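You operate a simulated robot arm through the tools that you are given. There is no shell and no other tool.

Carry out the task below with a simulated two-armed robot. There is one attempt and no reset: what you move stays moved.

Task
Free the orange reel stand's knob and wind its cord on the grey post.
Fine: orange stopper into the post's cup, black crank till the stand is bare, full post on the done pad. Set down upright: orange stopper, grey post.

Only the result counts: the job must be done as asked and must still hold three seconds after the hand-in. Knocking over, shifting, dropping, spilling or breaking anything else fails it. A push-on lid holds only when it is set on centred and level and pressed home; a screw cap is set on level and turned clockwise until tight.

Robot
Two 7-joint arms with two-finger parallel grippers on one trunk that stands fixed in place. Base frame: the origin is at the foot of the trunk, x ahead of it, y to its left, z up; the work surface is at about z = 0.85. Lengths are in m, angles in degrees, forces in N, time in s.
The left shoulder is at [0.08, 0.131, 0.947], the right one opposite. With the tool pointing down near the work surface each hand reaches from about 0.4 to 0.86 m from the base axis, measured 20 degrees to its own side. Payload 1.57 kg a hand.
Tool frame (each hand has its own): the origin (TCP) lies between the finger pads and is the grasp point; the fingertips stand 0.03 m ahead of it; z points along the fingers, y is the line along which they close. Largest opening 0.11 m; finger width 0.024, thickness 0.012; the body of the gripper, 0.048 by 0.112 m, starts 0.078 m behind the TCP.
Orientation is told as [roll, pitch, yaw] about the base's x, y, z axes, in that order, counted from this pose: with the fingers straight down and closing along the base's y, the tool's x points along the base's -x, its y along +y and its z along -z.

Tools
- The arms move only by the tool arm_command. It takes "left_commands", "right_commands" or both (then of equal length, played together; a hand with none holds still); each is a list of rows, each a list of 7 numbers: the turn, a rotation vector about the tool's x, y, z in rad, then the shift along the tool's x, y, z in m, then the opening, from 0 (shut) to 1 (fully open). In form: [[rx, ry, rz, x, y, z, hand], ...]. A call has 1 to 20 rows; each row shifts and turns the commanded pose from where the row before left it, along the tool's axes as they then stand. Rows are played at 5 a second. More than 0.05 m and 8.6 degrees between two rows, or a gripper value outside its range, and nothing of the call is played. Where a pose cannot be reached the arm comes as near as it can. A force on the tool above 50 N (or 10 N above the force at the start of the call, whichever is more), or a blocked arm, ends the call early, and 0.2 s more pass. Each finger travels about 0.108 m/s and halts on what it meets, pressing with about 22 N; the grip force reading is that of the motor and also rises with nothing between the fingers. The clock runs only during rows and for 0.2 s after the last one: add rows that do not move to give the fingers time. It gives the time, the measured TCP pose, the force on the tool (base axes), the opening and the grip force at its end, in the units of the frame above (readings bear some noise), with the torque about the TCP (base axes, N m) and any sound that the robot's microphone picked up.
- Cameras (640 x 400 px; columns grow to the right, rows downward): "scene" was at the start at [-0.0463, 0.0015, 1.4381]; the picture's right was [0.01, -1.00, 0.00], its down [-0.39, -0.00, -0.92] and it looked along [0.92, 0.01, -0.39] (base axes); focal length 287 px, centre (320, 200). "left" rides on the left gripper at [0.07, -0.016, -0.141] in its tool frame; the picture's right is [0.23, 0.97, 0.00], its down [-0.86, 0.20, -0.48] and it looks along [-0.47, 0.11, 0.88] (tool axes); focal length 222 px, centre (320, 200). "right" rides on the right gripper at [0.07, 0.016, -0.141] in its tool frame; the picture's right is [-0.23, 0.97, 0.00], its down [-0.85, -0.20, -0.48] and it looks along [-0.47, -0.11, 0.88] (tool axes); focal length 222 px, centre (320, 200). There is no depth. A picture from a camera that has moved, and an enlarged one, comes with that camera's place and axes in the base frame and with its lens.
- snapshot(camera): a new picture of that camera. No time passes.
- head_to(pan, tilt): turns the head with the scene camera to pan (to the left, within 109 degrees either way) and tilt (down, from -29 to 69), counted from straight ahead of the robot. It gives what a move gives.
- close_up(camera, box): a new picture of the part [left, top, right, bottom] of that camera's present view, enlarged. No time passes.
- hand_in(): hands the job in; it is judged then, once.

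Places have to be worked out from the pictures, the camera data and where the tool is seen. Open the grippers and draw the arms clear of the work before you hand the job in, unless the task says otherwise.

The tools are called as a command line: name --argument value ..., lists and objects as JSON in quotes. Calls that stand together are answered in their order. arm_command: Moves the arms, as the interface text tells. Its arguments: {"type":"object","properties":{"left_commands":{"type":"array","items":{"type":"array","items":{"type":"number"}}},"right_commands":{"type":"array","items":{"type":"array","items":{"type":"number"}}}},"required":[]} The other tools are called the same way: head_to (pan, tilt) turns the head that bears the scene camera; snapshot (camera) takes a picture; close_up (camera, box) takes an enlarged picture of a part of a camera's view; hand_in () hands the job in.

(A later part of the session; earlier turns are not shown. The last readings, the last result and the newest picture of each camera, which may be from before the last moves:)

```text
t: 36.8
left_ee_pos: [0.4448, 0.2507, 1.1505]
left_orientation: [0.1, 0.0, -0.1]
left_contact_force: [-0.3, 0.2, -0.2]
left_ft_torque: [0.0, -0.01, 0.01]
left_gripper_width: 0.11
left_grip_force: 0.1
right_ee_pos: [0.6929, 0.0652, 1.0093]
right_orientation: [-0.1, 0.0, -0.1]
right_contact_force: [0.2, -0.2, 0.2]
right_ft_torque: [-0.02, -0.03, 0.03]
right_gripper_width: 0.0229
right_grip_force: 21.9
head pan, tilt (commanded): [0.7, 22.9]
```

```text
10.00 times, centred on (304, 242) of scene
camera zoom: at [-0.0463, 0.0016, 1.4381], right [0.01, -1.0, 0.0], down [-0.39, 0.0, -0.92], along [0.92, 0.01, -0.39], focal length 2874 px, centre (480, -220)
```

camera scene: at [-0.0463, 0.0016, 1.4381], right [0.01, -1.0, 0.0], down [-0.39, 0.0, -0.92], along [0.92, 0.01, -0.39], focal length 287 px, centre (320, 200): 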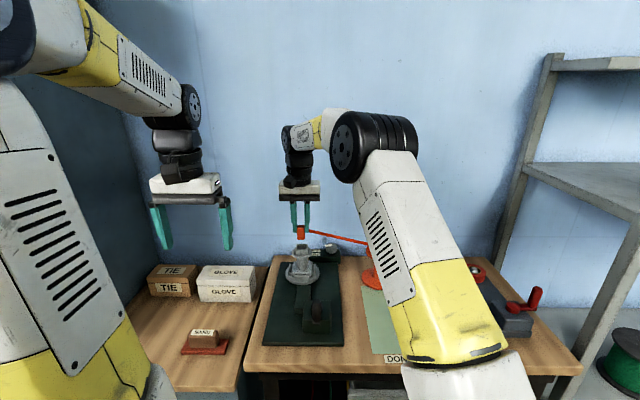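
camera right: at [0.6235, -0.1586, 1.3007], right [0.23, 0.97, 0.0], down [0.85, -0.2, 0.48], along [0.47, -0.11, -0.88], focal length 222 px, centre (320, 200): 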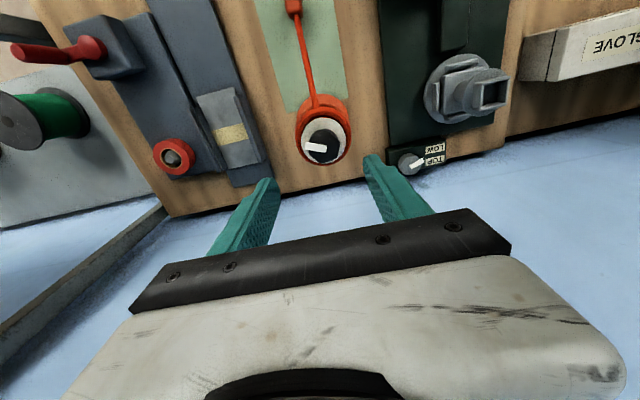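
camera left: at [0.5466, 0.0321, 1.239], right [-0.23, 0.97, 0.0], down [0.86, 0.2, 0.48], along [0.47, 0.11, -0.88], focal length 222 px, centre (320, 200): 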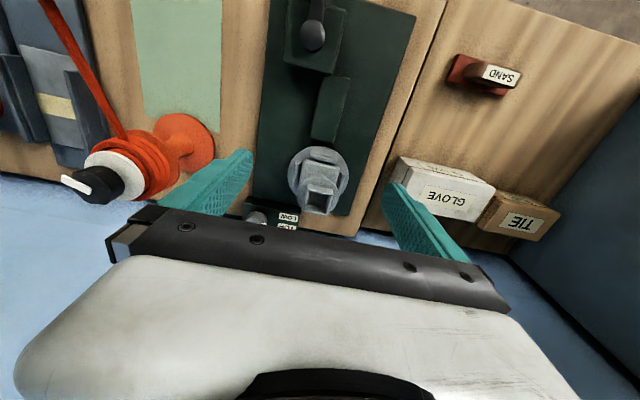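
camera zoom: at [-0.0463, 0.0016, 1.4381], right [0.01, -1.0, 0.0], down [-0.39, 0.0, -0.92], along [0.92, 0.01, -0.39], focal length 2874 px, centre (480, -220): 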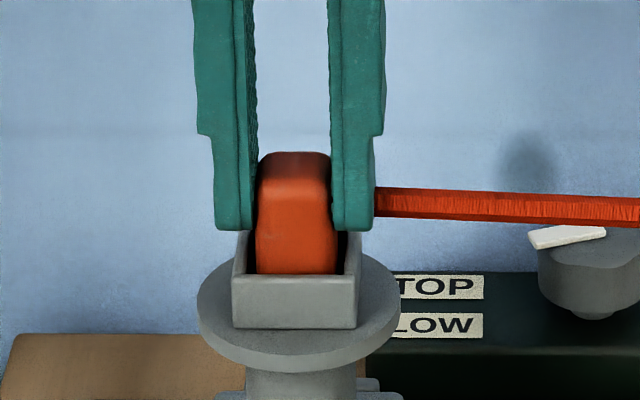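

No contact yet; the fingertips are still about 4 mm above the rim. I lower 2.5 mm more.

arm_command --right_commands '[[0, 0, 0, 0, 0, 0.0015, 0.12], [0, 0, 0, 0, 0, 0.001, 0.12], [0, 0, 0, 0, 0, 0, 0.12]]'

close_up --camera "scene" --box '[280, 222, 328, 262]'

close_up --camera "right" --box '[260, 110, 380, 220]'

```text
t: 37.6
left_ee_pos: [0.445, 0.2508, 1.1504]
left_orientation: [0.0, 0.0, 0.0]
left_contact_force: [-0.6, 0.4, 0.5]
left_ft_torque: [-0.03, 0.0, 0.02]
left_gripper_width: 0.11
left_grip_force: 0.1
right_ee_pos: [0.6924, 0.0636, 1.0087]
right_orientation: [0.1, 0.0, -0.2]
right_contact_force: [-0.4, 0.8, -1.0]
right_ft_torque: [-0.04, -0.01, 0.01]
right_gripper_width: 0.0226
right_grip_force: 22.2
head pan, tilt (commanded): [0.7, 22.9]
```

```text
10.00 times, centred on (304, 242) of scene
camera zoom: at [-0.0463, 0.0016, 1.4381], right [0.01, -1.0, 0.0], down [-0.39, 0.0, -0.92], along [0.92, 0.01, -0.39], focal length 2874 px, centre (480, -220)
```

zoom: 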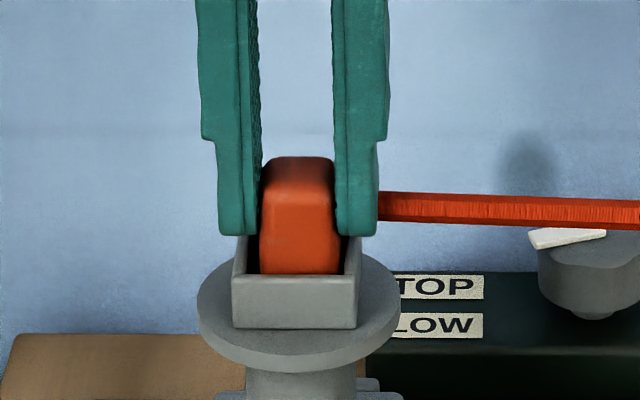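

```text
3.64 times, centred on (320, 165) of right
camera zoom: at [0.6242, 0.0814, 1.149], right [0.23, 0.97, 0.0], down [0.85, -0.2, 0.48], along [0.47, -0.11, -0.88], focal length 808 px, centre (320, 327)
```

zoom: 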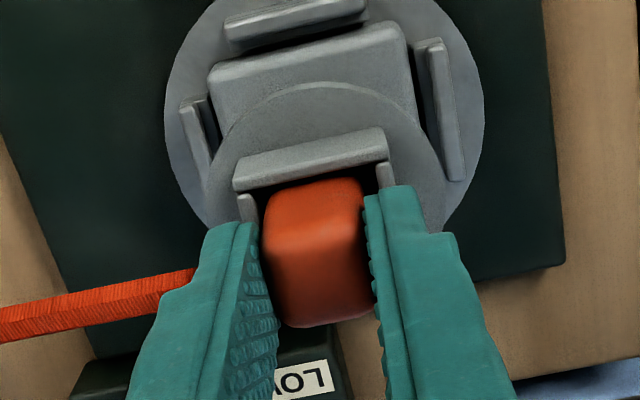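

Seated or within a millimetre of the floor and centred. I release by opening the fingers gently and lift the hand straight up.

arm_command --right_commands '[[0, 0, 0, 0, 0, 0, 0.22], [0, 0, 0, 0, 0, 0, 0.3], [0, 0, 0, 0, 0, 0, 0.42], [0, 0, 0, 0, 0, 0, 0.5], [0, 0, 0, 0, 0, -0.02, 0.5], [0, 0, 0, 0, 0, -0.03, 0.5], [0, 0, 0, 0, 0, -0.04, 0.5], [0, 0, 0, 0, 0, 0, 0.5]]'

close_up --camera "scene" --box '[280, 222, 328, 262]'

close_up --camera "right" --box '[220, 90, 420, 230]'

close_up --camera "scene" --box '[270, 215, 430, 315]'

```text
t: 39.4
left_ee_pos: [0.4437, 0.2505, 1.1509]
left_orientation: [0.1, 0.0, 0.0]
left_contact_force: [0.4, -0.3, 0.4]
left_ft_torque: [-0.01, 0.02, 0.03]
left_gripper_width: 0.1103
left_grip_force: 0.1
right_ee_pos: [0.6929, 0.0629, 1.099]
right_orientation: [0.0, 0.1, -0.1]
right_contact_force: [0.3, 0.0, -0.5]
right_ft_torque: [0.0, 0.04, 0.0]
right_gripper_width: 0.055
right_grip_force: 0.1
head pan, tilt (commanded): [0.7, 22.9]
```

```text
10.00 times, centred on (304, 242) of scene
camera zoom: at [-0.0463, 0.0016, 1.4381], right [0.01, -1.0, 0.0], down [-0.39, 0.0, -0.92], along [0.92, 0.01, -0.39], focal length 2874 px, centre (480, -220)
```

zoom: 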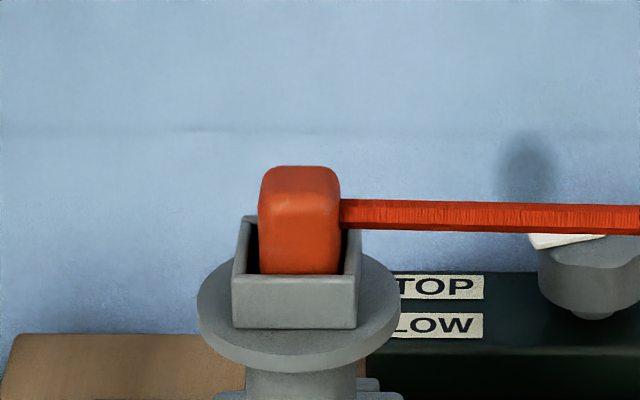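

```text
2.86 times, centred on (320, 160) of right
camera zoom: at [0.6243, 0.0816, 1.2402], right [0.23, 0.97, 0.0], down [0.86, -0.2, 0.48], along [0.47, -0.11, -0.88], focal length 635 px, centre (320, 314)
```

zoom: 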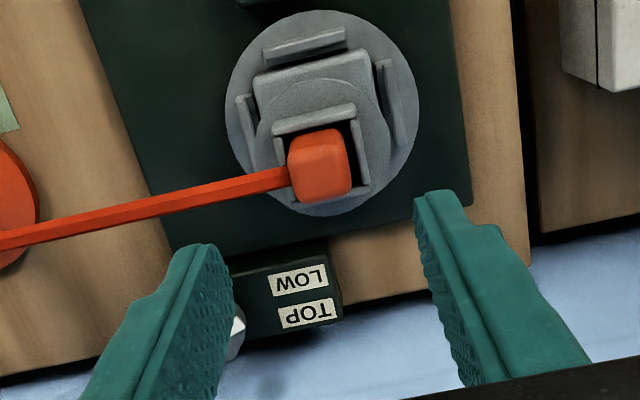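

```text
4.00 times, centred on (350, 265) of scene
camera zoom: at [-0.0463, 0.0016, 1.4381], right [0.01, -1.0, 0.0], down [-0.39, 0.0, -0.92], along [0.92, 0.01, -0.39], focal length 1149 px, centre (200, -60)
```

zoom: 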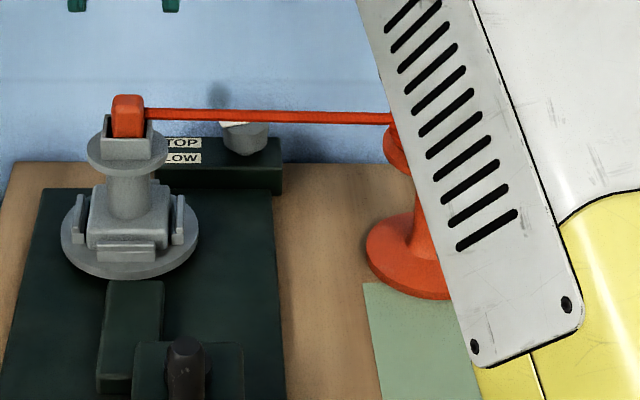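

The stopper sits upright in the cup. I withdraw the right arm up and to the right, clear of the cord and the crank.

arm_command --right_commands '[[0, 0, 0, 0, 0, -0.04, 0.5], [0, 0, 0, 0.021, -0.04, -0.008, 0.5], [0, 0, 0, 0.021, -0.04, -0.008, 0.5], [0, 0, 0, 0.021, -0.04, -0.008, 0.5], [0, 0, 0, 0.021, -0.04, -0.008, 0.5], [0, 0, 0, 0.021, -0.04, -0.008, 0.5], [0, 0, 0, 0.021, -0.04, -0.008, 0.5], [0, 0, 0, 0.021, -0.04, -0.008, 0.5], [0, 0, 0, 0.021, -0.04, -0.008, 0.5], [0, 0, 0, 0.021, -0.04, -0.008, 0.5], [0, 0, 0, 0, 0, 0, 0.5]]'

snapshot --camera "scene"

snapshot --camera "right"

```text
t: 41.8
left_ee_pos: [0.4443, 0.25, 1.15]
left_orientation: [0.0, 0.0, 0.0]
left_contact_force: [0.3, 0.8, -0.1]
left_ft_torque: [-0.02, 0.01, -0.02]
left_gripper_width: 0.1101
left_grip_force: 0.2
right_ee_pos: [0.5036, -0.296, 1.2098]
right_orientation: [0.0, 0.0, -0.1]
right_contact_force: [-0.9, -0.2, -0.4]
right_ft_torque: [-0.01, 0.01, 0.0]
right_gripper_width: 0.0555
right_grip_force: 0.0
head pan, tilt (commanded): [0.7, 22.9]
```

```text
taken
camera scene: at [-0.0464, 0.0015, 1.4381], right [0.01, -1.0, 0.0], down [-0.39, 0.0, -0.92], along [0.92, 0.01, -0.39], focal length 287 px, centre (320, 200)
```

scene: 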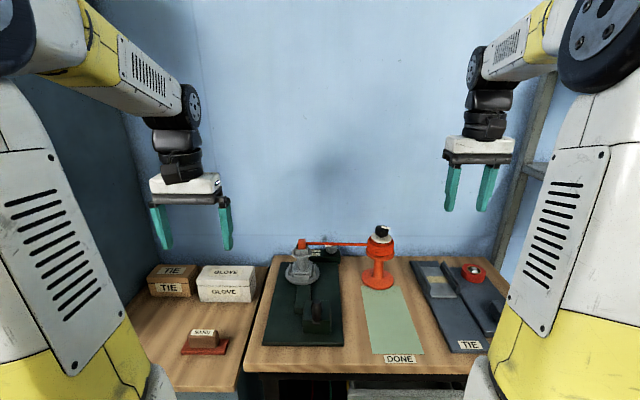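

```text
taken
camera right: at [0.4351, -0.2781, 1.351], right [0.23, 0.97, 0.0], down [0.85, -0.2, 0.48], along [0.47, -0.11, -0.88], focal length 222 px, centre (320, 200)
```

right: 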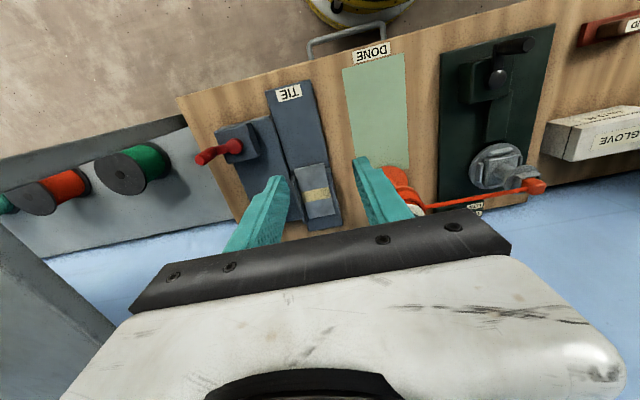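

The area is clear. I bring the left hand above the crank handle and look at it closely.

arm_command --left_commands '[[0, 0, 0, -0.0028, -0.0392, 0.0117, 0.8], [0, 0, 0, -0.0028, -0.0392, 0.0117, 0.7], [0, 0, 0, -0.0028, -0.0392, 0.0117, 0.6], [0, 0, 0, -0.0028, -0.0392, 0.0117, 0.6], [0, 0, 0, -0.0028, -0.0392, 0.0117, 0.6], [0, 0, 0, -0.0028, -0.0392, 0.0117, 0.6], [0, 0, 0, 0, 0, 0, 0.6]]'

close_up --camera "left" --box '[240, 90, 400, 220]'

close_up --camera "scene" --box '[280, 250, 360, 340]'

close_up --camera "right" --box '[440, 20, 560, 120]'

```text
t: 43.4
left_ee_pos: [0.464, 0.0143, 1.08]
left_orientation: [0.1, 0.0, -0.1]
left_contact_force: [-0.4, 0.5, -0.4]
left_ft_torque: [0.0, 0.01, -0.03]
left_gripper_width: 0.0658
left_grip_force: 0.0
right_ee_pos: [0.504, -0.2962, 1.2093]
right_orientation: [-0.1, 0.0, -0.1]
right_contact_force: [-0.1, -1.0, -1.0]
right_ft_torque: [0.0, 0.01, 0.02]
right_gripper_width: 0.0546
right_grip_force: 0.3
head pan, tilt (commanded): [0.7, 22.9]
```

```text
3.08 times, centred on (320, 155) of left
camera zoom: at [0.394, -0.0028, 1.2208], right [-0.23, 0.97, 0.0], down [0.86, 0.2, 0.48], along [0.47, 0.11, -0.88], focal length 684 px, centre (320, 338)
```

zoom: 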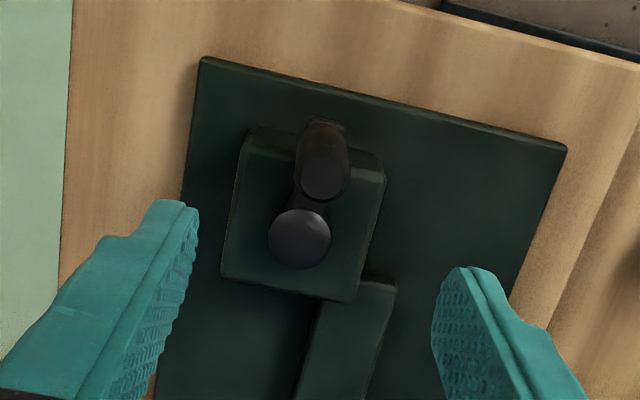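

```text
4.44 times, centred on (320, 295) of scene
camera zoom: at [-0.0463, 0.0015, 1.4381], right [0.01, -1.0, 0.0], down [-0.39, 0.0, -0.92], along [0.92, 0.01, -0.39], focal length 1277 px, centre (320, -222)
```

zoom: 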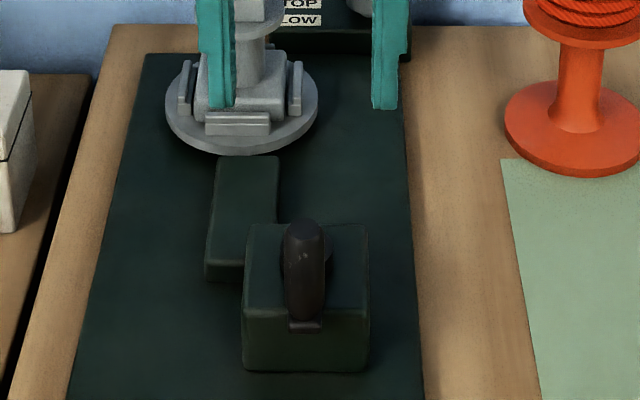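

```text
4.00 times, centred on (500, 70) of right
camera zoom: at [0.4354, -0.2778, 1.3509], right [0.23, 0.97, 0.0], down [0.85, -0.2, 0.48], along [0.47, -0.11, -0.88], focal length 888 px, centre (-400, 720)
```

zoom: 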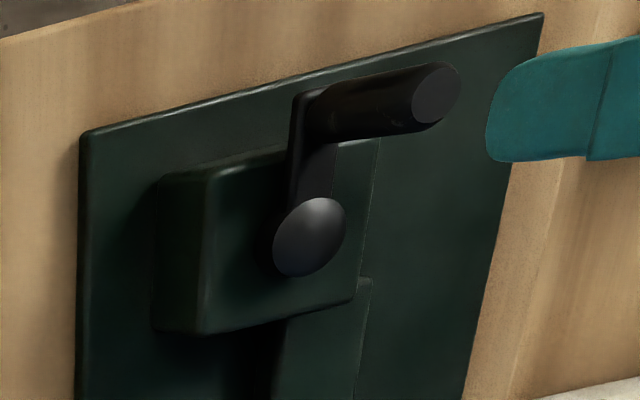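

The handle top is at about (0.459, 0.015, 0.975), the hub at (0.504, 0.0135), so the crank radius is about 45 mm. Before cranking I check how the cord leaves the reel to judge direction.

close_up --camera "scene" --box '[290, 218, 410, 298]'

close_up --camera "scene" --box '[355, 218, 403, 258]'

close_up --camera "right" --box '[370, 130, 560, 230]'

```text
5.00 times, centred on (350, 258) of scene
camera zoom: at [-0.0463, 0.0015, 1.4381], right [0.01, -1.0, 0.0], down [-0.39, 0.0, -0.92], along [0.92, 0.01, -0.39], focal length 1437 px, centre (170, -90)
```

zoom: 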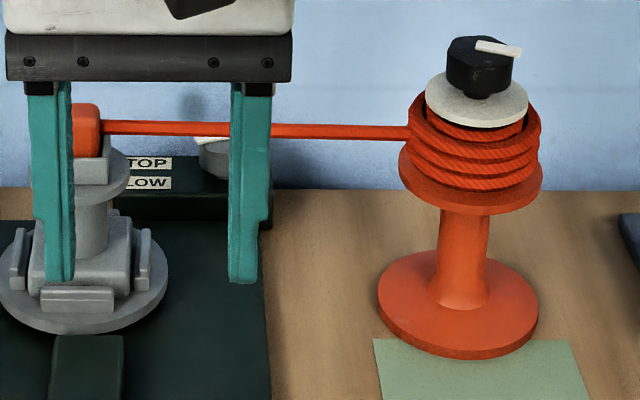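

```text
10.00 times, centred on (379, 238) of scene
camera zoom: at [-0.0463, 0.0015, 1.4381], right [0.01, -1.0, 0.0], down [-0.39, 0.0, -0.92], along [0.92, 0.01, -0.39], focal length 2874 px, centre (-270, -180)
```

zoom: 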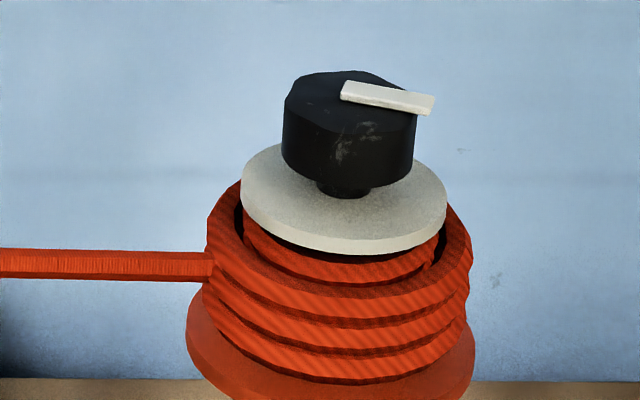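

```text
3.37 times, centred on (465, 180) of right
camera zoom: at [0.4354, -0.2778, 1.3509], right [0.23, 0.97, 0.0], down [0.85, -0.2, 0.48], along [0.47, -0.11, -0.88], focal length 748 px, centre (-168, 267)
```

zoom: 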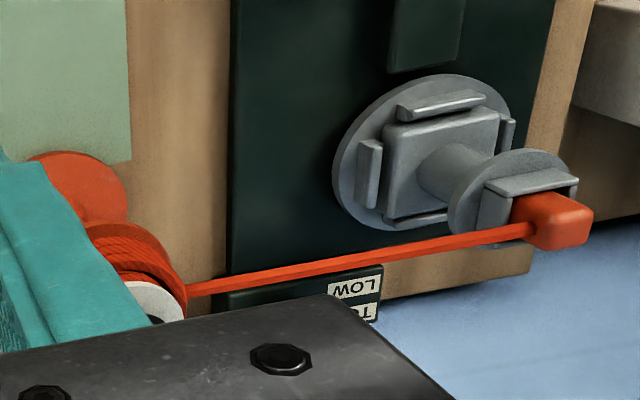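

The cord runs straight from the coil's near side to the stopper. I lower the left hand onto the crank handle (TCP z ≈ 0.958) and close on it.

arm_command --left_commands '[[0, 0, 0, 0.0048, 0.002, 0, 0.6], [0, 0, 0, 0, 0, 0.04, 0.6], [0, 0, 0, 0, 0, 0.04, 0.5], [0, 0, 0, 0, 0, 0.04, 0.45], [0, 0, 0, 0, 0, 0, 0.4]]'

close_up --camera "left" --box '[240, 110, 400, 230]'

close_up --camera "scene" --box '[280, 260, 350, 330]'

```text
t: 44.6
left_ee_pos: [0.4565, 0.014, 0.9587]
left_orientation: [0.0, 0.0, 0.0]
left_contact_force: [-0.3, -0.5, -0.4]
left_ft_torque: [0.0, 0.01, 0.01]
left_gripper_width: 0.0438
left_grip_force: 0.2
right_ee_pos: [0.5042, -0.2956, 1.2104]
right_orientation: [0.1, 0.0, -0.2]
right_contact_force: [-0.1, 0.1, 0.7]
right_ft_torque: [-0.03, 0.01, 0.02]
right_gripper_width: 0.0549
right_grip_force: 0.0
head pan, tilt (commanded): [0.7, 22.9]
```

```text
3.33 times, centred on (320, 170) of left
camera zoom: at [0.3869, -0.0026, 1.0994], right [-0.23, 0.97, 0.0], down [0.86, 0.2, 0.48], along [0.47, 0.11, -0.88], focal length 740 px, centre (320, 300)
```

zoom: 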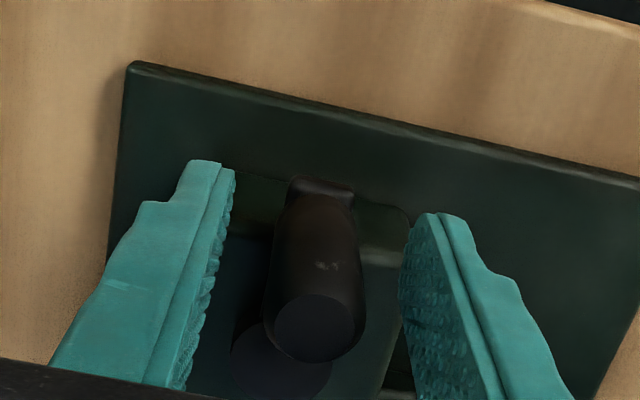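

```text
5.71 times, centred on (315, 295) of scene
camera zoom: at [-0.0463, 0.0015, 1.4381], right [0.01, -1.0, 0.0], down [-0.39, 0.0, -0.92], along [0.92, 0.01, -0.39], focal length 1642 px, centre (349, -343)
```

zoom: 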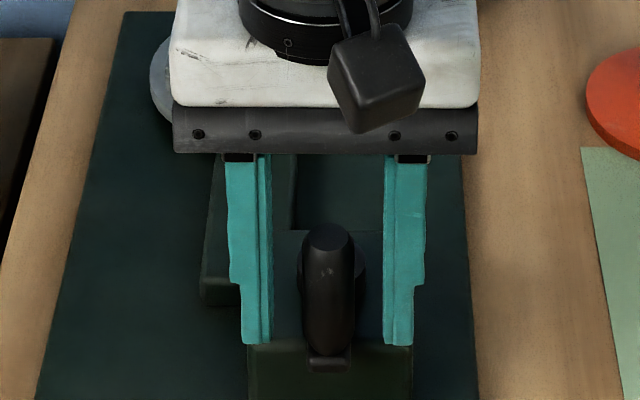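

The handle is between the fingers, 2 mm ahead of the TCP. I correct and close.

arm_command --left_commands '[[0, 0, 0, -0.002, 0.0008, 0, 0.3], [0, 0, 0, 0, 0, 0, 0.15], [0, 0, 0, 0, 0, 0, 0.1], [0, 0, 0, 0, 0, 0, 0.1]]'

close_up --camera "left" --box '[240, 110, 400, 230]'

```text
t: 45.6
left_ee_pos: [0.4579, 0.0159, 0.959]
left_orientation: [0.0, 0.0, -0.1]
left_contact_force: [-2.5, -1.5, -3.9]
left_ft_torque: [-0.06, -0.49, -0.1]
left_gripper_width: 0.0202
left_grip_force: 33.4
right_ee_pos: [0.5049, -0.2948, 1.2107]
right_orientation: [0.1, 0.0, -0.1]
right_contact_force: [-1.1, 0.1, 0.7]
right_ft_torque: [0.02, 0.0, 0.02]
right_gripper_width: 0.0548
right_grip_force: 0.1
head pan, tilt (commanded): [0.7, 22.9]
```

```text
3.33 times, centred on (320, 170) of left
camera zoom: at [0.3889, -0.0017, 1.0998], right [-0.23, 0.97, 0.0], down [0.86, 0.2, 0.48], along [0.47, 0.11, -0.88], focal length 740 px, centre (320, 300)
```

zoom: 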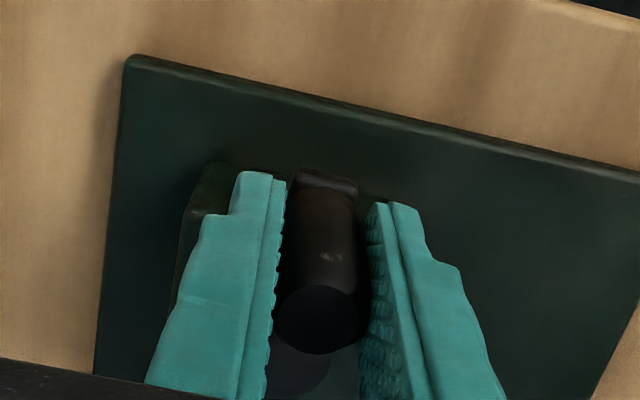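

The handle (20 mm) is gripped. I try a small clockwise turn of 30° about the hub and watch the post, cord and forces.

arm_command --left_commands '[[0, 0, 0, -0.00068, 0.00781, 0, 0.1], [0, 0, 0, -0.00203, 0.00758, 0, 0.1], [0, 0, 0, -0.00331, 0.00711, 0, 0.1], [0, 0, 0, 0, 0, 0, 0.1]]'

close_up --camera "left" --box '[240, 110, 400, 230]'

close_up --camera "scene" --box '[270, 218, 410, 318]'

close_up --camera "right" --box '[370, 20, 570, 230]'

```text
t: 46.6
left_ee_pos: [0.4651, 0.0397, 0.9606]
left_orientation: [0.1, 0.0, 0.0]
left_contact_force: [1.8, 1.0, -13.3]
left_ft_torque: [-0.17, -0.27, 0.11]
left_gripper_width: 0.0198
left_grip_force: 33.3
right_ee_pos: [0.5065, -0.2964, 1.2102]
right_orientation: [0.1, 0.0, 0.0]
right_contact_force: [-0.2, -0.2, -0.6]
right_ft_torque: [-0.01, 0.02, 0.0]
right_gripper_width: 0.0551
right_grip_force: 0.0
head pan, tilt (commanded): [0.7, 22.9]
```

```text
3.33 times, centred on (320, 170) of left
camera zoom: at [0.3963, 0.0227, 1.1009], right [-0.23, 0.97, 0.0], down [0.86, 0.2, 0.48], along [0.47, 0.11, -0.88], focal length 740 px, centre (320, 300)
```

zoom: 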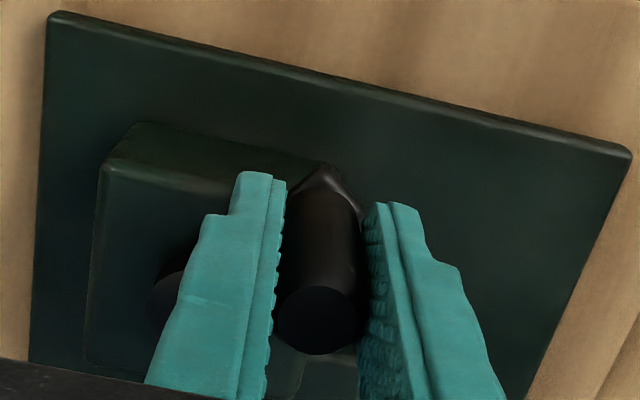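

```text
4.00 times, centred on (340, 268) of scene
camera zoom: at [-0.0459, 0.0016, 1.4381], right [0.01, -1.0, 0.0], down [-0.39, 0.0, -0.92], along [0.92, 0.01, -0.39], focal length 1149 px, centre (240, -72)
```

zoom: 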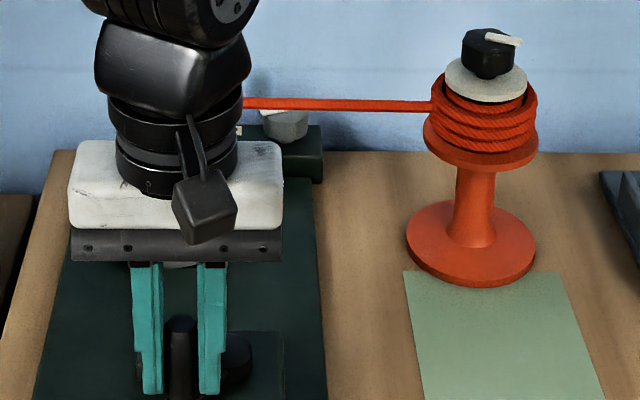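

```text
1.90 times, centred on (470, 125) of right
camera zoom: at [0.4359, -0.2776, 1.3508], right [0.23, 0.97, 0.0], down [0.86, -0.2, 0.48], along [0.47, -0.11, -0.88], focal length 423 px, centre (34, 343)
```

zoom: 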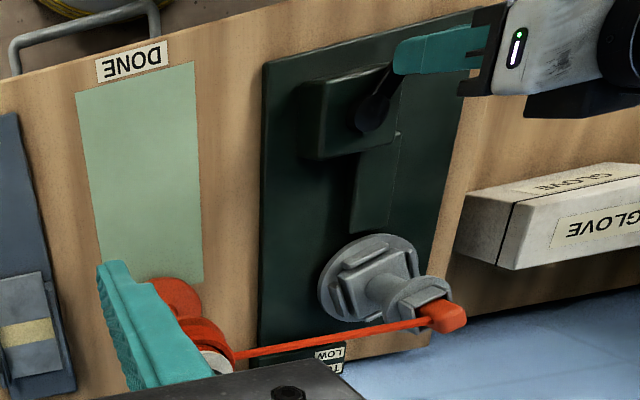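

The crank, turntable and post turned with me (about 1:1) with modest force. I move the right hand slightly for a better view of reel and post, and continue another 80° clockwise.

arm_command --left_commands '[[0, 0, 0, -0.01005, 0.01197, 0, 0.1], [0, 0, 0, -0.01353, 0.00781, 0, 0.1], [0, 0, 0, -0.01539, 0.00271, 0, 0.1], [0, 0, 0, -0.01539, -0.00271, 0, 0.1], [0, 0, 0, 0, 0, 0, 0.1]]' --right_commands '[[0, 0, 0, -0.015, -0.015, 0, 0.2], [0, 0, 0, -0.015, -0.015, 0, 0], [0, 0, 0, -0.015, -0.015, 0, 0], [0, 0, 0, -0.015, -0.015, 0, 0], [0, 0, 0, 0, 0, 0, 0]]'

snapshot --camera "right"

close_up --camera "left" --box '[240, 110, 400, 230]'

snapshot --camera "scene"

```text
t: 47.8
left_ee_pos: [0.5191, 0.0611, 0.9587]
left_orientation: [0.0, 0.0, 0.0]
left_contact_force: [-5.4, -16.0, -0.4]
left_ft_torque: [-0.05, 0.11, -0.08]
left_gripper_width: 0.0252
left_grip_force: 7.9
right_ee_pos: [0.5664, -0.3555, 1.2091]
right_orientation: [0.0, 0.0, 0.0]
right_contact_force: [0.4, -0.7, 0.5]
right_ft_torque: [0.02, -0.01, -0.01]
right_gripper_width: 0.0003
right_grip_force: 21.3
head pan, tilt (commanded): [0.7, 22.9]
```

```text
taken
camera right: at [0.4961, -0.3377, 1.3513], right [0.23, 0.97, 0.0], down [0.85, -0.2, 0.48], along [0.47, -0.11, -0.88], focal length 222 px, centre (320, 200)
```

right: 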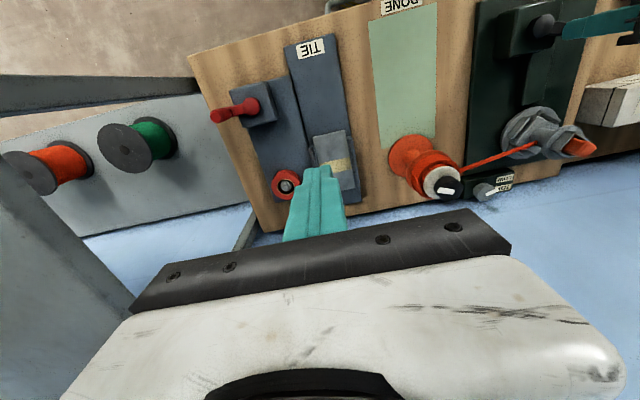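

```text
3.33 times, centred on (320, 170) of left
camera zoom: at [0.4495, 0.0425, 1.1006], right [-0.23, 0.97, 0.0], down [0.86, 0.2, 0.48], along [0.47, 0.11, -0.88], focal length 740 px, centre (320, 300)
```

zoom: 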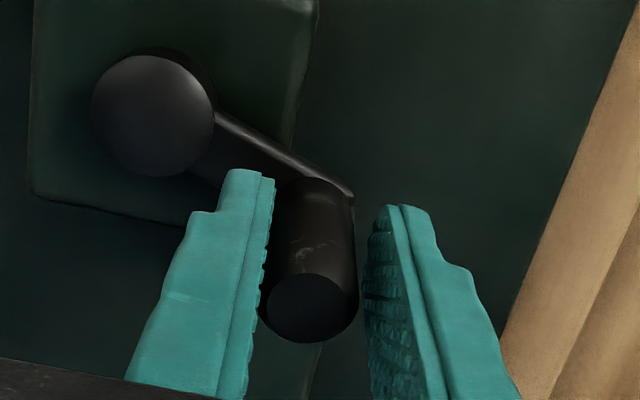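

```text
taken
camera scene: at [-0.0466, 0.0008, 1.4381], right [0.01, -1.0, 0.0], down [-0.39, 0.0, -0.92], along [0.92, 0.01, -0.39], focal length 287 px, centre (320, 200)
```

scene: 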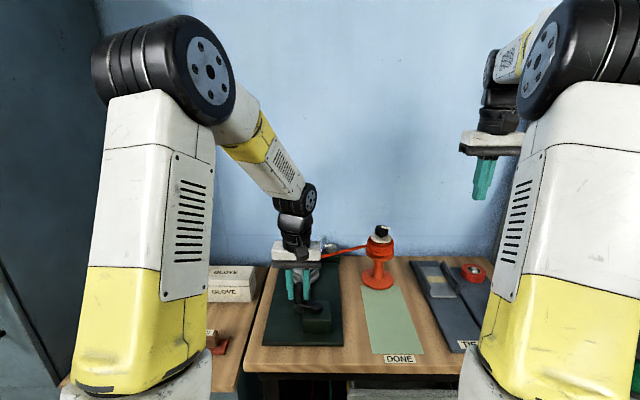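

The crank turned to about 70° azimuth; the handle sits at (0.518, 0.0565), hub at (0.503, 0.0145), radius 44.5 mm. I zoom in to see the post and cord.

close_up --camera "right" --box '[380, 80, 620, 230]'

close_up --camera "scene" --box '[270, 215, 410, 315]'

```text
2.67 times, centred on (500, 155) of right
camera zoom: at [0.4961, -0.3377, 1.3513], right [0.23, 0.97, 0.0], down [0.85, -0.2, 0.48], along [0.47, -0.11, -0.88], focal length 592 px, centre (-160, 320)
```

zoom: 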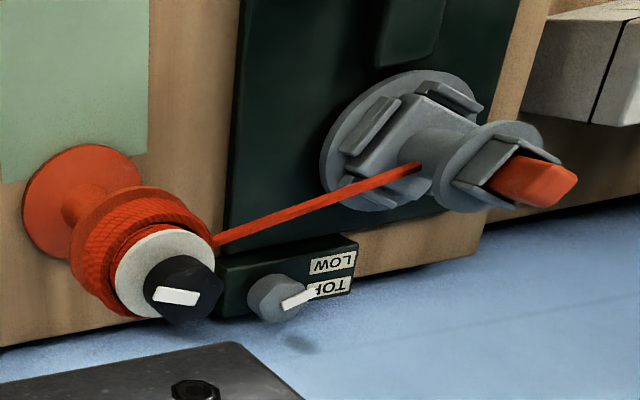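

```text
4.00 times, centred on (340, 265) of scene
camera zoom: at [-0.0466, 0.0008, 1.4381], right [0.01, -1.0, 0.0], down [-0.39, 0.0, -0.92], along [0.92, 0.01, -0.39], focal length 1149 px, centre (240, -60)
```

zoom: 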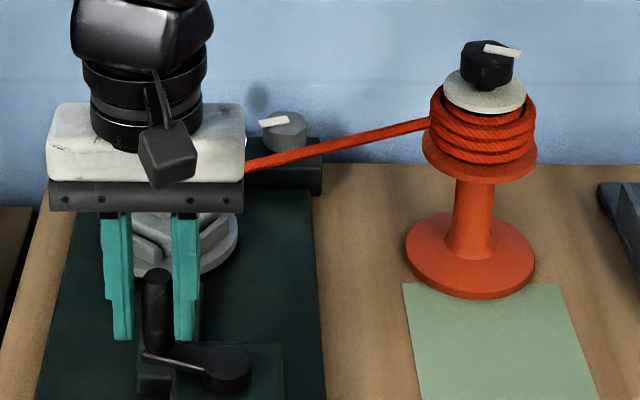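

The cord now runs onto the post's neck, so it is winding. I continue clockwise half a turn with a refined circle.

arm_command --left_commands '[[0, 0, 0, -0.01238, -0.00973, 0, 0.1], [0, 0, 0, -0.00993, -0.01184, 0, 0.1], [0, 0, 0, -0.00529, -0.01452, 0, 0.1], [0, 0, 0, 0, -0.01545, 0, 0.1], [0, 0, 0, 0.00529, -0.01452, 0, 0.1], [0, 0, 0, 0.00993, -0.01184, 0, 0.1], [0, 0, 0, 0.01338, -0.00773, 0, 0.1], [0, 0, 0, 0.01522, -0.00268, 0, 0.1], [0, 0, 0, 0.01522, 0.00268, 0, 0.1], [0, 0, 0, 0, 0, 0, 0.1]]'

close_up --camera "left" --box '[240, 110, 400, 230]'

close_up --camera "right" --box '[380, 80, 620, 230]'

```text
t: 50.0
left_ee_pos: [0.4871, -0.0284, 0.9611]
left_orientation: [-0.2, -0.1, -0.1]
left_contact_force: [-3.7, -13.7, 5.0]
left_ft_torque: [0.06, -0.02, -0.13]
left_gripper_width: 0.0229
left_grip_force: 7.1
right_ee_pos: [0.5667, -0.3554, 1.2101]
right_orientation: [0.0, 0.0, 0.0]
right_contact_force: [-0.7, -0.2, 0.0]
right_ft_torque: [0.02, 0.0, 0.0]
right_gripper_width: 0.0001
right_grip_force: 21.6
head pan, tilt (commanded): [0.7, 22.9]
```

```text
3.33 times, centred on (320, 170) of left
camera zoom: at [0.418, -0.0455, 1.1008], right [-0.23, 0.97, 0.0], down [0.86, 0.2, 0.48], along [0.47, 0.11, -0.88], focal length 740 px, centre (320, 300)
```

zoom: 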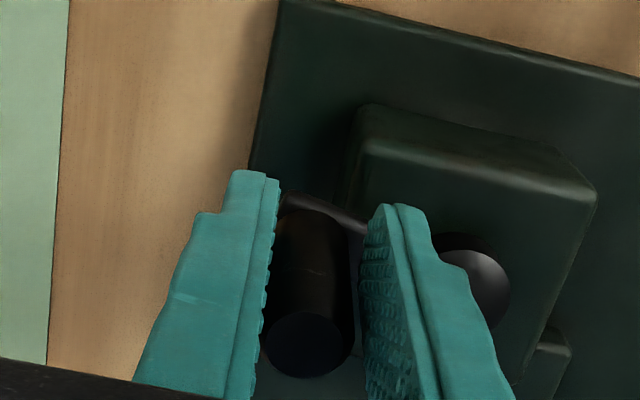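

```text
2.67 times, centred on (500, 155) of right
camera zoom: at [0.4958, -0.3377, 1.3514], right [0.23, 0.97, 0.0], down [0.85, -0.2, 0.48], along [0.47, -0.11, -0.88], focal length 592 px, centre (-160, 320)
```

zoom: 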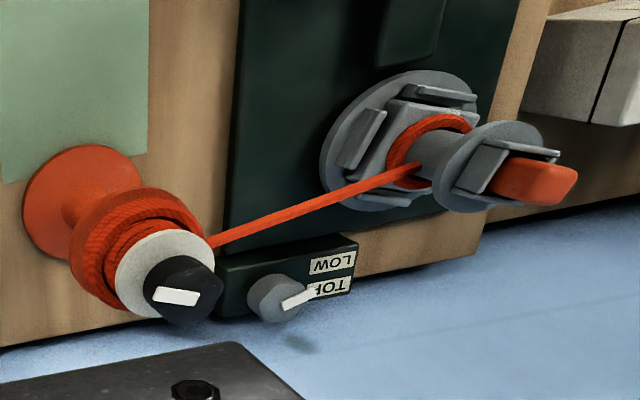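

The cord is winding: one loop is on the post. The handle slipped 7 mm along the pads because the hand was off-centre, so I open slightly, recentre on the handle at about (0.4955, -0.0306), and regrip.

arm_command --left_commands '[[0, 0, 0, 0, 0, 0, 0.32], [0, 0, 0, -0.0075, -0.0011, 0, 0.32], [0, 0, 0, 0, 0, 0, 0.32]]'

close_up --camera "left" --box '[240, 110, 400, 230]'

close_up --camera "scene" --box '[270, 215, 410, 315]'

```text
t: 50.8
left_ee_pos: [0.4956, -0.0254, 0.9595]
left_orientation: [0.0, 0.1, 0.1]
left_contact_force: [0.5, -0.4, 0.3]
left_ft_torque: [0.02, 0.02, 0.01]
left_gripper_width: 0.0351
left_grip_force: 0.1
right_ee_pos: [0.5652, -0.3551, 1.2106]
right_orientation: [0.0, 0.0, -0.2]
right_contact_force: [0.4, 0.1, 0.6]
right_ft_torque: [0.04, 0.01, 0.02]
right_gripper_width: 0.0001
right_grip_force: 21.8
head pan, tilt (commanded): [0.7, 22.9]
```

```text
3.33 times, centred on (320, 170) of left
camera zoom: at [0.4263, -0.0443, 1.1003], right [-0.23, 0.97, 0.0], down [0.86, 0.2, 0.48], along [0.47, 0.11, -0.88], focal length 740 px, centre (320, 300)
```

zoom: 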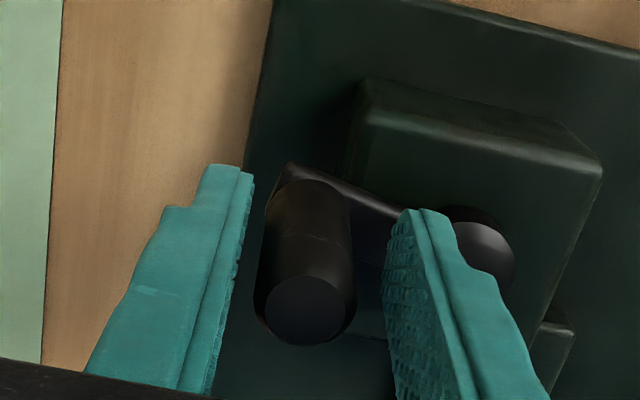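

```text
4.00 times, centred on (340, 265) of scene
camera zoom: at [-0.0463, 0.0015, 1.4381], right [0.01, -1.0, 0.0], down [-0.39, 0.0, -0.92], along [0.92, 0.01, -0.39], focal length 1149 px, centre (240, -60)
```

zoom: 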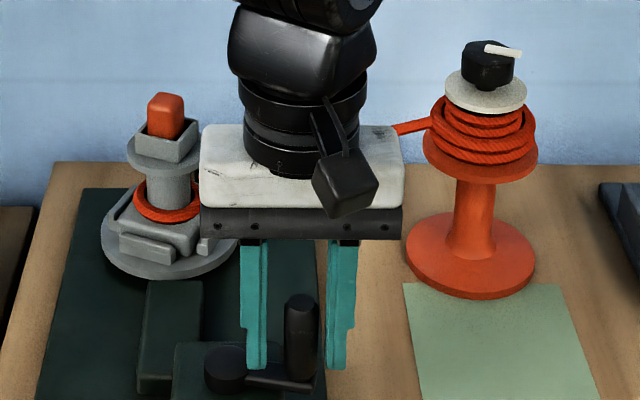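

One loop has transferred and about three remain on the reel. I centre the fingers a further 2.5 mm towards -y and regrip.

arm_command --left_commands '[[0, 0, 0, 0.0015, -0.0026, 0, 0.25], [0, 0, 0, 0, 0, 0, 0.15], [0, 0, 0, 0, 0, 0, 0.1], [0, 0, 0, 0, 0, 0, 0.1]]'

close_up --camera "left" --box '[240, 110, 400, 230]'

```text
t: 51.8
left_ee_pos: [0.4938, -0.0298, 0.9599]
left_orientation: [0.0, 0.0, -0.1]
left_contact_force: [-0.3, -2.6, -1.2]
left_ft_torque: [0.64, -0.22, 0.02]
left_gripper_width: 0.0203
left_grip_force: 33.1
right_ee_pos: [0.5661, -0.355, 1.2106]
right_orientation: [0.0, 0.0, -0.1]
right_contact_force: [-0.5, 0.1, 0.4]
right_ft_torque: [0.0, -0.04, -0.01]
right_gripper_width: 0.0
right_grip_force: 21.7
head pan, tilt (commanded): [0.7, 22.9]
```

```text
3.33 times, centred on (320, 170) of left
camera zoom: at [0.4248, -0.0471, 1.1005], right [-0.23, 0.97, 0.0], down [0.86, 0.2, 0.48], along [0.47, 0.11, -0.88], focal length 740 px, centre (320, 300)
```

zoom: 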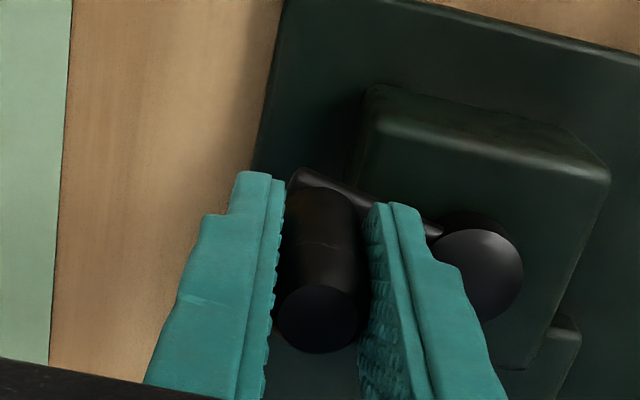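

Well centred now (width 20.3 mm, 33 N). I continue the clockwise turn by 100° and check the grip.

arm_command --left_commands '[[0, 0, 0, 0.01459, 0.0056, 0, 0.1], [0, 0, 0, 0.01179, 0.01025, 0, 0.1], [0, 0, 0, 0.00758, 0.01367, 0, 0.1], [0, 0, 0, 0.00244, 0.01544, 0, 0.1], [0, 0, 0, -0.00298, 0.01534, 0, 0.1], [0, 0, 0, 0, 0, 0, 0.1]]'

close_up --camera "left" --box '[240, 110, 400, 230]'

close_up --camera "right" --box '[380, 80, 620, 230]'

```text
t: 53.2
left_ee_pos: [0.4604, 0.0314, 0.9605]
left_orientation: [-0.1, 0.0, 0.2]
left_contact_force: [0.8, 0.1, -9.4]
left_ft_torque: [-0.73, -0.41, 0.0]
left_gripper_width: 0.0205
left_grip_force: 34.0
right_ee_pos: [0.5666, -0.3541, 1.2108]
right_orientation: [0.1, 0.0, -0.2]
right_contact_force: [-0.1, 1.0, 0.4]
right_ft_torque: [0.02, -0.03, 0.01]
right_gripper_width: 0.0
right_grip_force: 21.7
head pan, tilt (commanded): [0.7, 22.9]
```

```text
3.33 times, centred on (320, 170) of left
camera zoom: at [0.3916, 0.0145, 1.1012], right [-0.23, 0.97, 0.0], down [0.85, 0.2, 0.48], along [0.47, 0.11, -0.88], focal length 740 px, centre (320, 300)
```

zoom: 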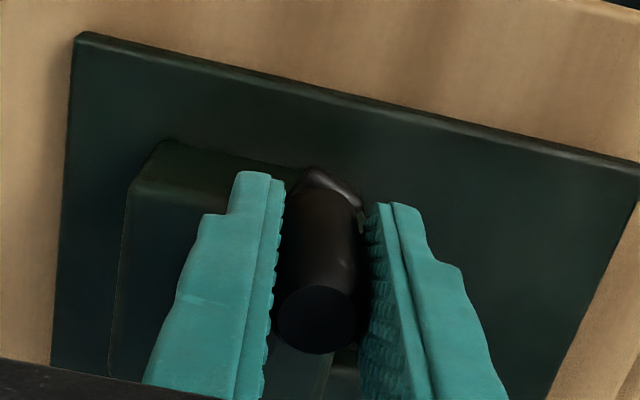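

```text
2.67 times, centred on (500, 155) of right
camera zoom: at [0.4966, -0.3366, 1.3513], right [0.23, 0.97, 0.0], down [0.85, -0.2, 0.48], along [0.47, -0.11, -0.88], focal length 592 px, centre (-160, 320)
```

zoom: 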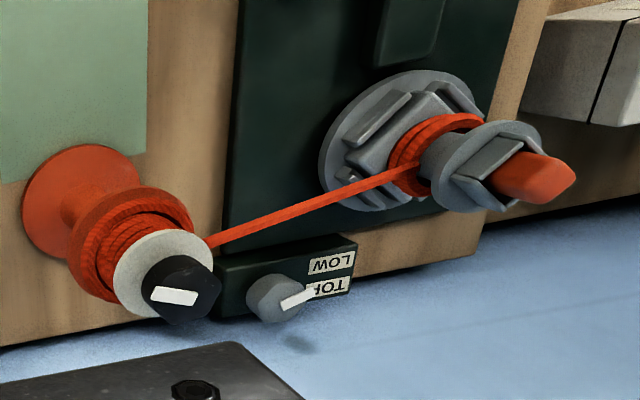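

Grip stays tight and centred and the second loop is forming. I continue clockwise another 100°.

arm_command --left_commands '[[0, 0, 0, -0.00805, 0.0134, 0, 0.1], [0, 0, 0, -0.01215, 0.00984, 0, 0.1], [0, 0, 0, -0.01478, 0.00509, 0, 0.1], [0, 0, 0, -0.01563, -0.00027, 0, 0.1], [0, 0, 0, -0.01459, -0.0056, 0, 0.1], [0, 0, 0, 0, 0, 0, 0.1]]'

close_up --camera "left" --box '[240, 110, 400, 230]'

close_up --camera "right" --box '[380, 80, 620, 230]'

```text
t: 54.6
left_ee_pos: [0.5255, 0.0562, 0.9602]
left_orientation: [0.1, 0.0, 0.0]
left_contact_force: [-0.5, 27.6, 14.1]
left_ft_torque: [-0.25, 0.79, -0.51]
left_gripper_width: 0.0201
left_grip_force: 33.8
right_ee_pos: [0.5652, -0.3521, 1.2113]
right_orientation: [0.0, 0.0, -0.1]
right_contact_force: [0.6, -1.2, -0.4]
right_ft_torque: [-0.01, -0.01, -0.01]
right_gripper_width: 0.0
right_grip_force: 21.3
head pan, tilt (commanded): [0.7, 22.9]
```

```text
3.33 times, centred on (320, 170) of left
camera zoom: at [0.4564, 0.0385, 1.1005], right [-0.23, 0.97, 0.0], down [0.85, 0.2, 0.48], along [0.47, 0.11, -0.88], focal length 740 px, centre (320, 300)
```

zoom: 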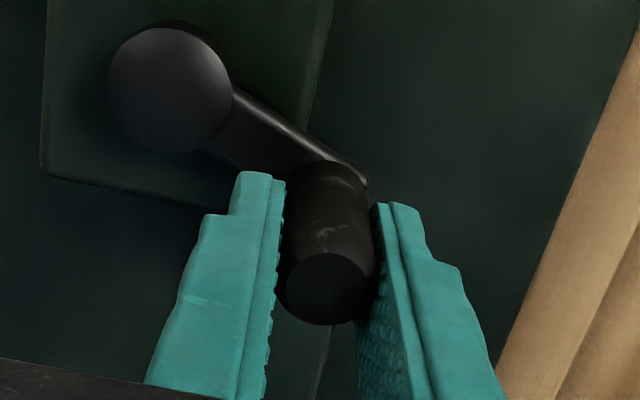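

```text
2.67 times, centred on (500, 155) of right
camera zoom: at [0.4963, -0.335, 1.3518], right [0.23, 0.97, 0.0], down [0.85, -0.2, 0.48], along [0.47, -0.11, -0.88], focal length 592 px, centre (-160, 320)
```

zoom: 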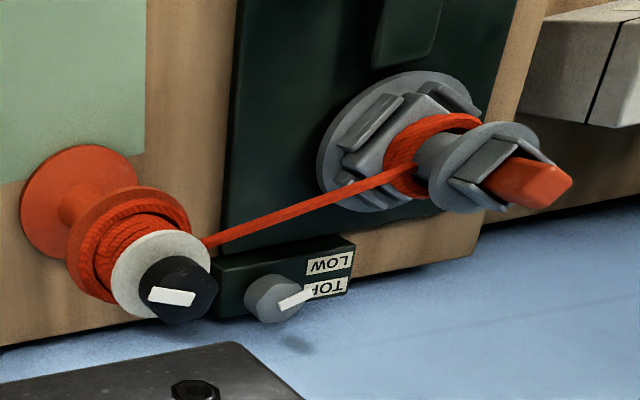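

The handle slipped about 6 mm along the pads at the far side, where the motion is along the pads. I'll recentre and then crank more slowly to lower the load.

arm_command --left_commands '[[0, 0, 0, 0, 0, 0, 0.32], [0, 0, 0, 0.006, 0.0015, 0, 0.32], [0, 0, 0, 0, 0, 0, 0.32]]'

close_up --camera "left" --box '[240, 110, 400, 230]'

close_up --camera "scene" --box '[270, 215, 410, 315]'

```text
t: 55.4
left_ee_pos: [0.5198, 0.0547, 0.9595]
left_orientation: [0.0, 0.0, -0.1]
left_contact_force: [0.8, 0.0, 0.4]
left_ft_torque: [-0.03, 0.02, 0.01]
left_gripper_width: 0.0354
left_grip_force: 0.1
right_ee_pos: [0.5655, -0.3544, 1.2103]
right_orientation: [-0.1, 0.0, -0.1]
right_contact_force: [-0.1, -0.8, 0.9]
right_ft_torque: [-0.02, 0.01, 0.0]
right_gripper_width: 0.0002
right_grip_force: 21.2
head pan, tilt (commanded): [0.7, 22.9]
```

```text
3.33 times, centred on (320, 170) of left
camera zoom: at [0.4495, 0.0362, 1.1006], right [-0.23, 0.97, 0.0], down [0.86, 0.2, 0.48], along [0.47, 0.11, -0.88], focal length 740 px, centre (320, 300)
```

zoom: 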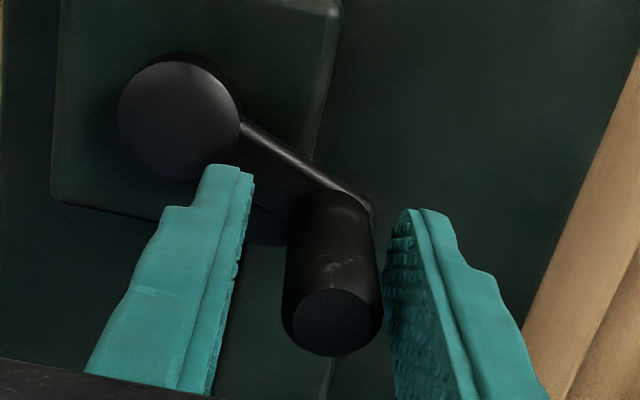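

```text
4.00 times, centred on (340, 265) of scene
camera zoom: at [-0.0463, 0.0014, 1.4381], right [0.01, -1.0, 0.0], down [-0.39, 0.0, -0.92], along [0.92, 0.01, -0.39], focal length 1149 px, centre (240, -60)
```

zoom: 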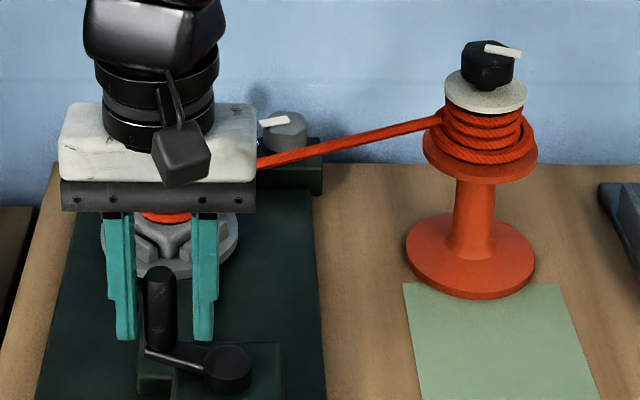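

The reel evidently holds more turns than I thought (an inner layer too). Gripping slips, so I'll instead use the closed fingers as a pin pushing the handle from behind around its circle. I lift off, close, and place the fingers behind the handle.

arm_command --left_commands '[[0, 0, 0, 0, 0.0025, 0, 0.4], [0, 0, 0, 0, 0, -0.03, 0.4], [0, 0, 0, 0, 0, -0.035, 0.4], [0, 0, 0, 0.014, 0.001, 0, 0.1], [0, 0, 0, 0.0143, 0.0012, 0, 0], [0, 0, 0, 0, 0, 0, 0], [0, 0, 0, 0, 0, 0.035, 0], [0, 0, 0, 0, 0, 0.03, 0], [0, 0, 0, 0, 0, 0, 0]]'

close_up --camera "left" --box '[240, 110, 400, 230]'

close_up --camera "scene" --box '[270, 240, 390, 340]'

```text
t: 57.4
left_ee_pos: [0.4921, 0.0601, 0.9586]
left_orientation: [-0.1, -0.1, -0.1]
left_contact_force: [-0.1, 1.0, 0.5]
left_ft_torque: [0.01, 0.01, -0.02]
left_gripper_width: 0.0
left_grip_force: 21.2
right_ee_pos: [0.5649, -0.3544, 1.2101]
right_orientation: [-0.1, 0.0, -0.1]
right_contact_force: [0.0, -0.6, 0.1]
right_ft_torque: [-0.04, 0.02, 0.02]
right_gripper_width: 0.0
right_grip_force: 21.6
head pan, tilt (commanded): [0.7, 22.9]
```

```text
3.33 times, centred on (320, 170) of left
camera zoom: at [0.4231, 0.0422, 1.1001], right [-0.23, 0.97, 0.0], down [0.86, 0.2, 0.48], along [0.47, 0.11, -0.88], focal length 740 px, centre (320, 300)
```

zoom: 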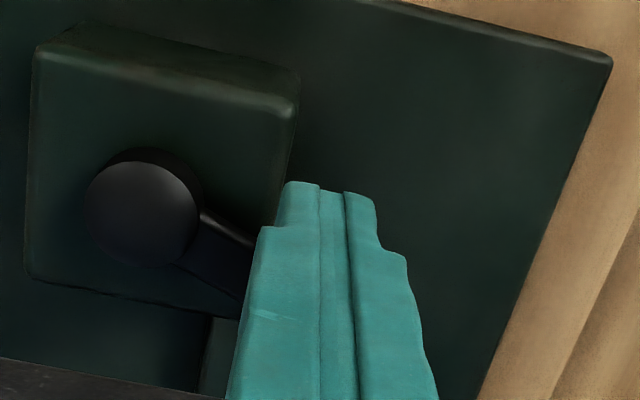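

```text
4.00 times, centred on (330, 290) of scene
camera zoom: at [-0.0463, 0.0014, 1.4381], right [0.01, -1.0, 0.0], down [-0.39, 0.0, -0.92], along [0.92, 0.01, -0.39], focal length 1149 px, centre (280, -160)
```

zoom: 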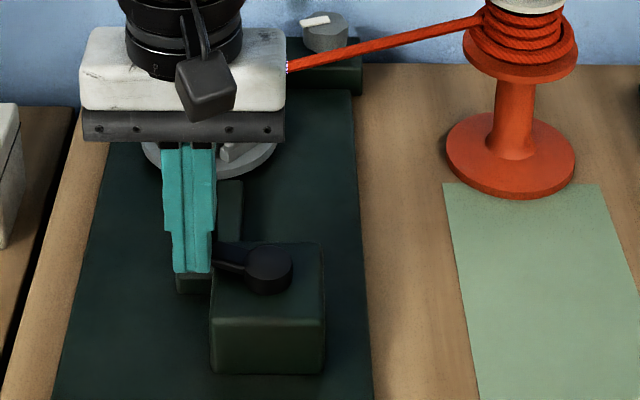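

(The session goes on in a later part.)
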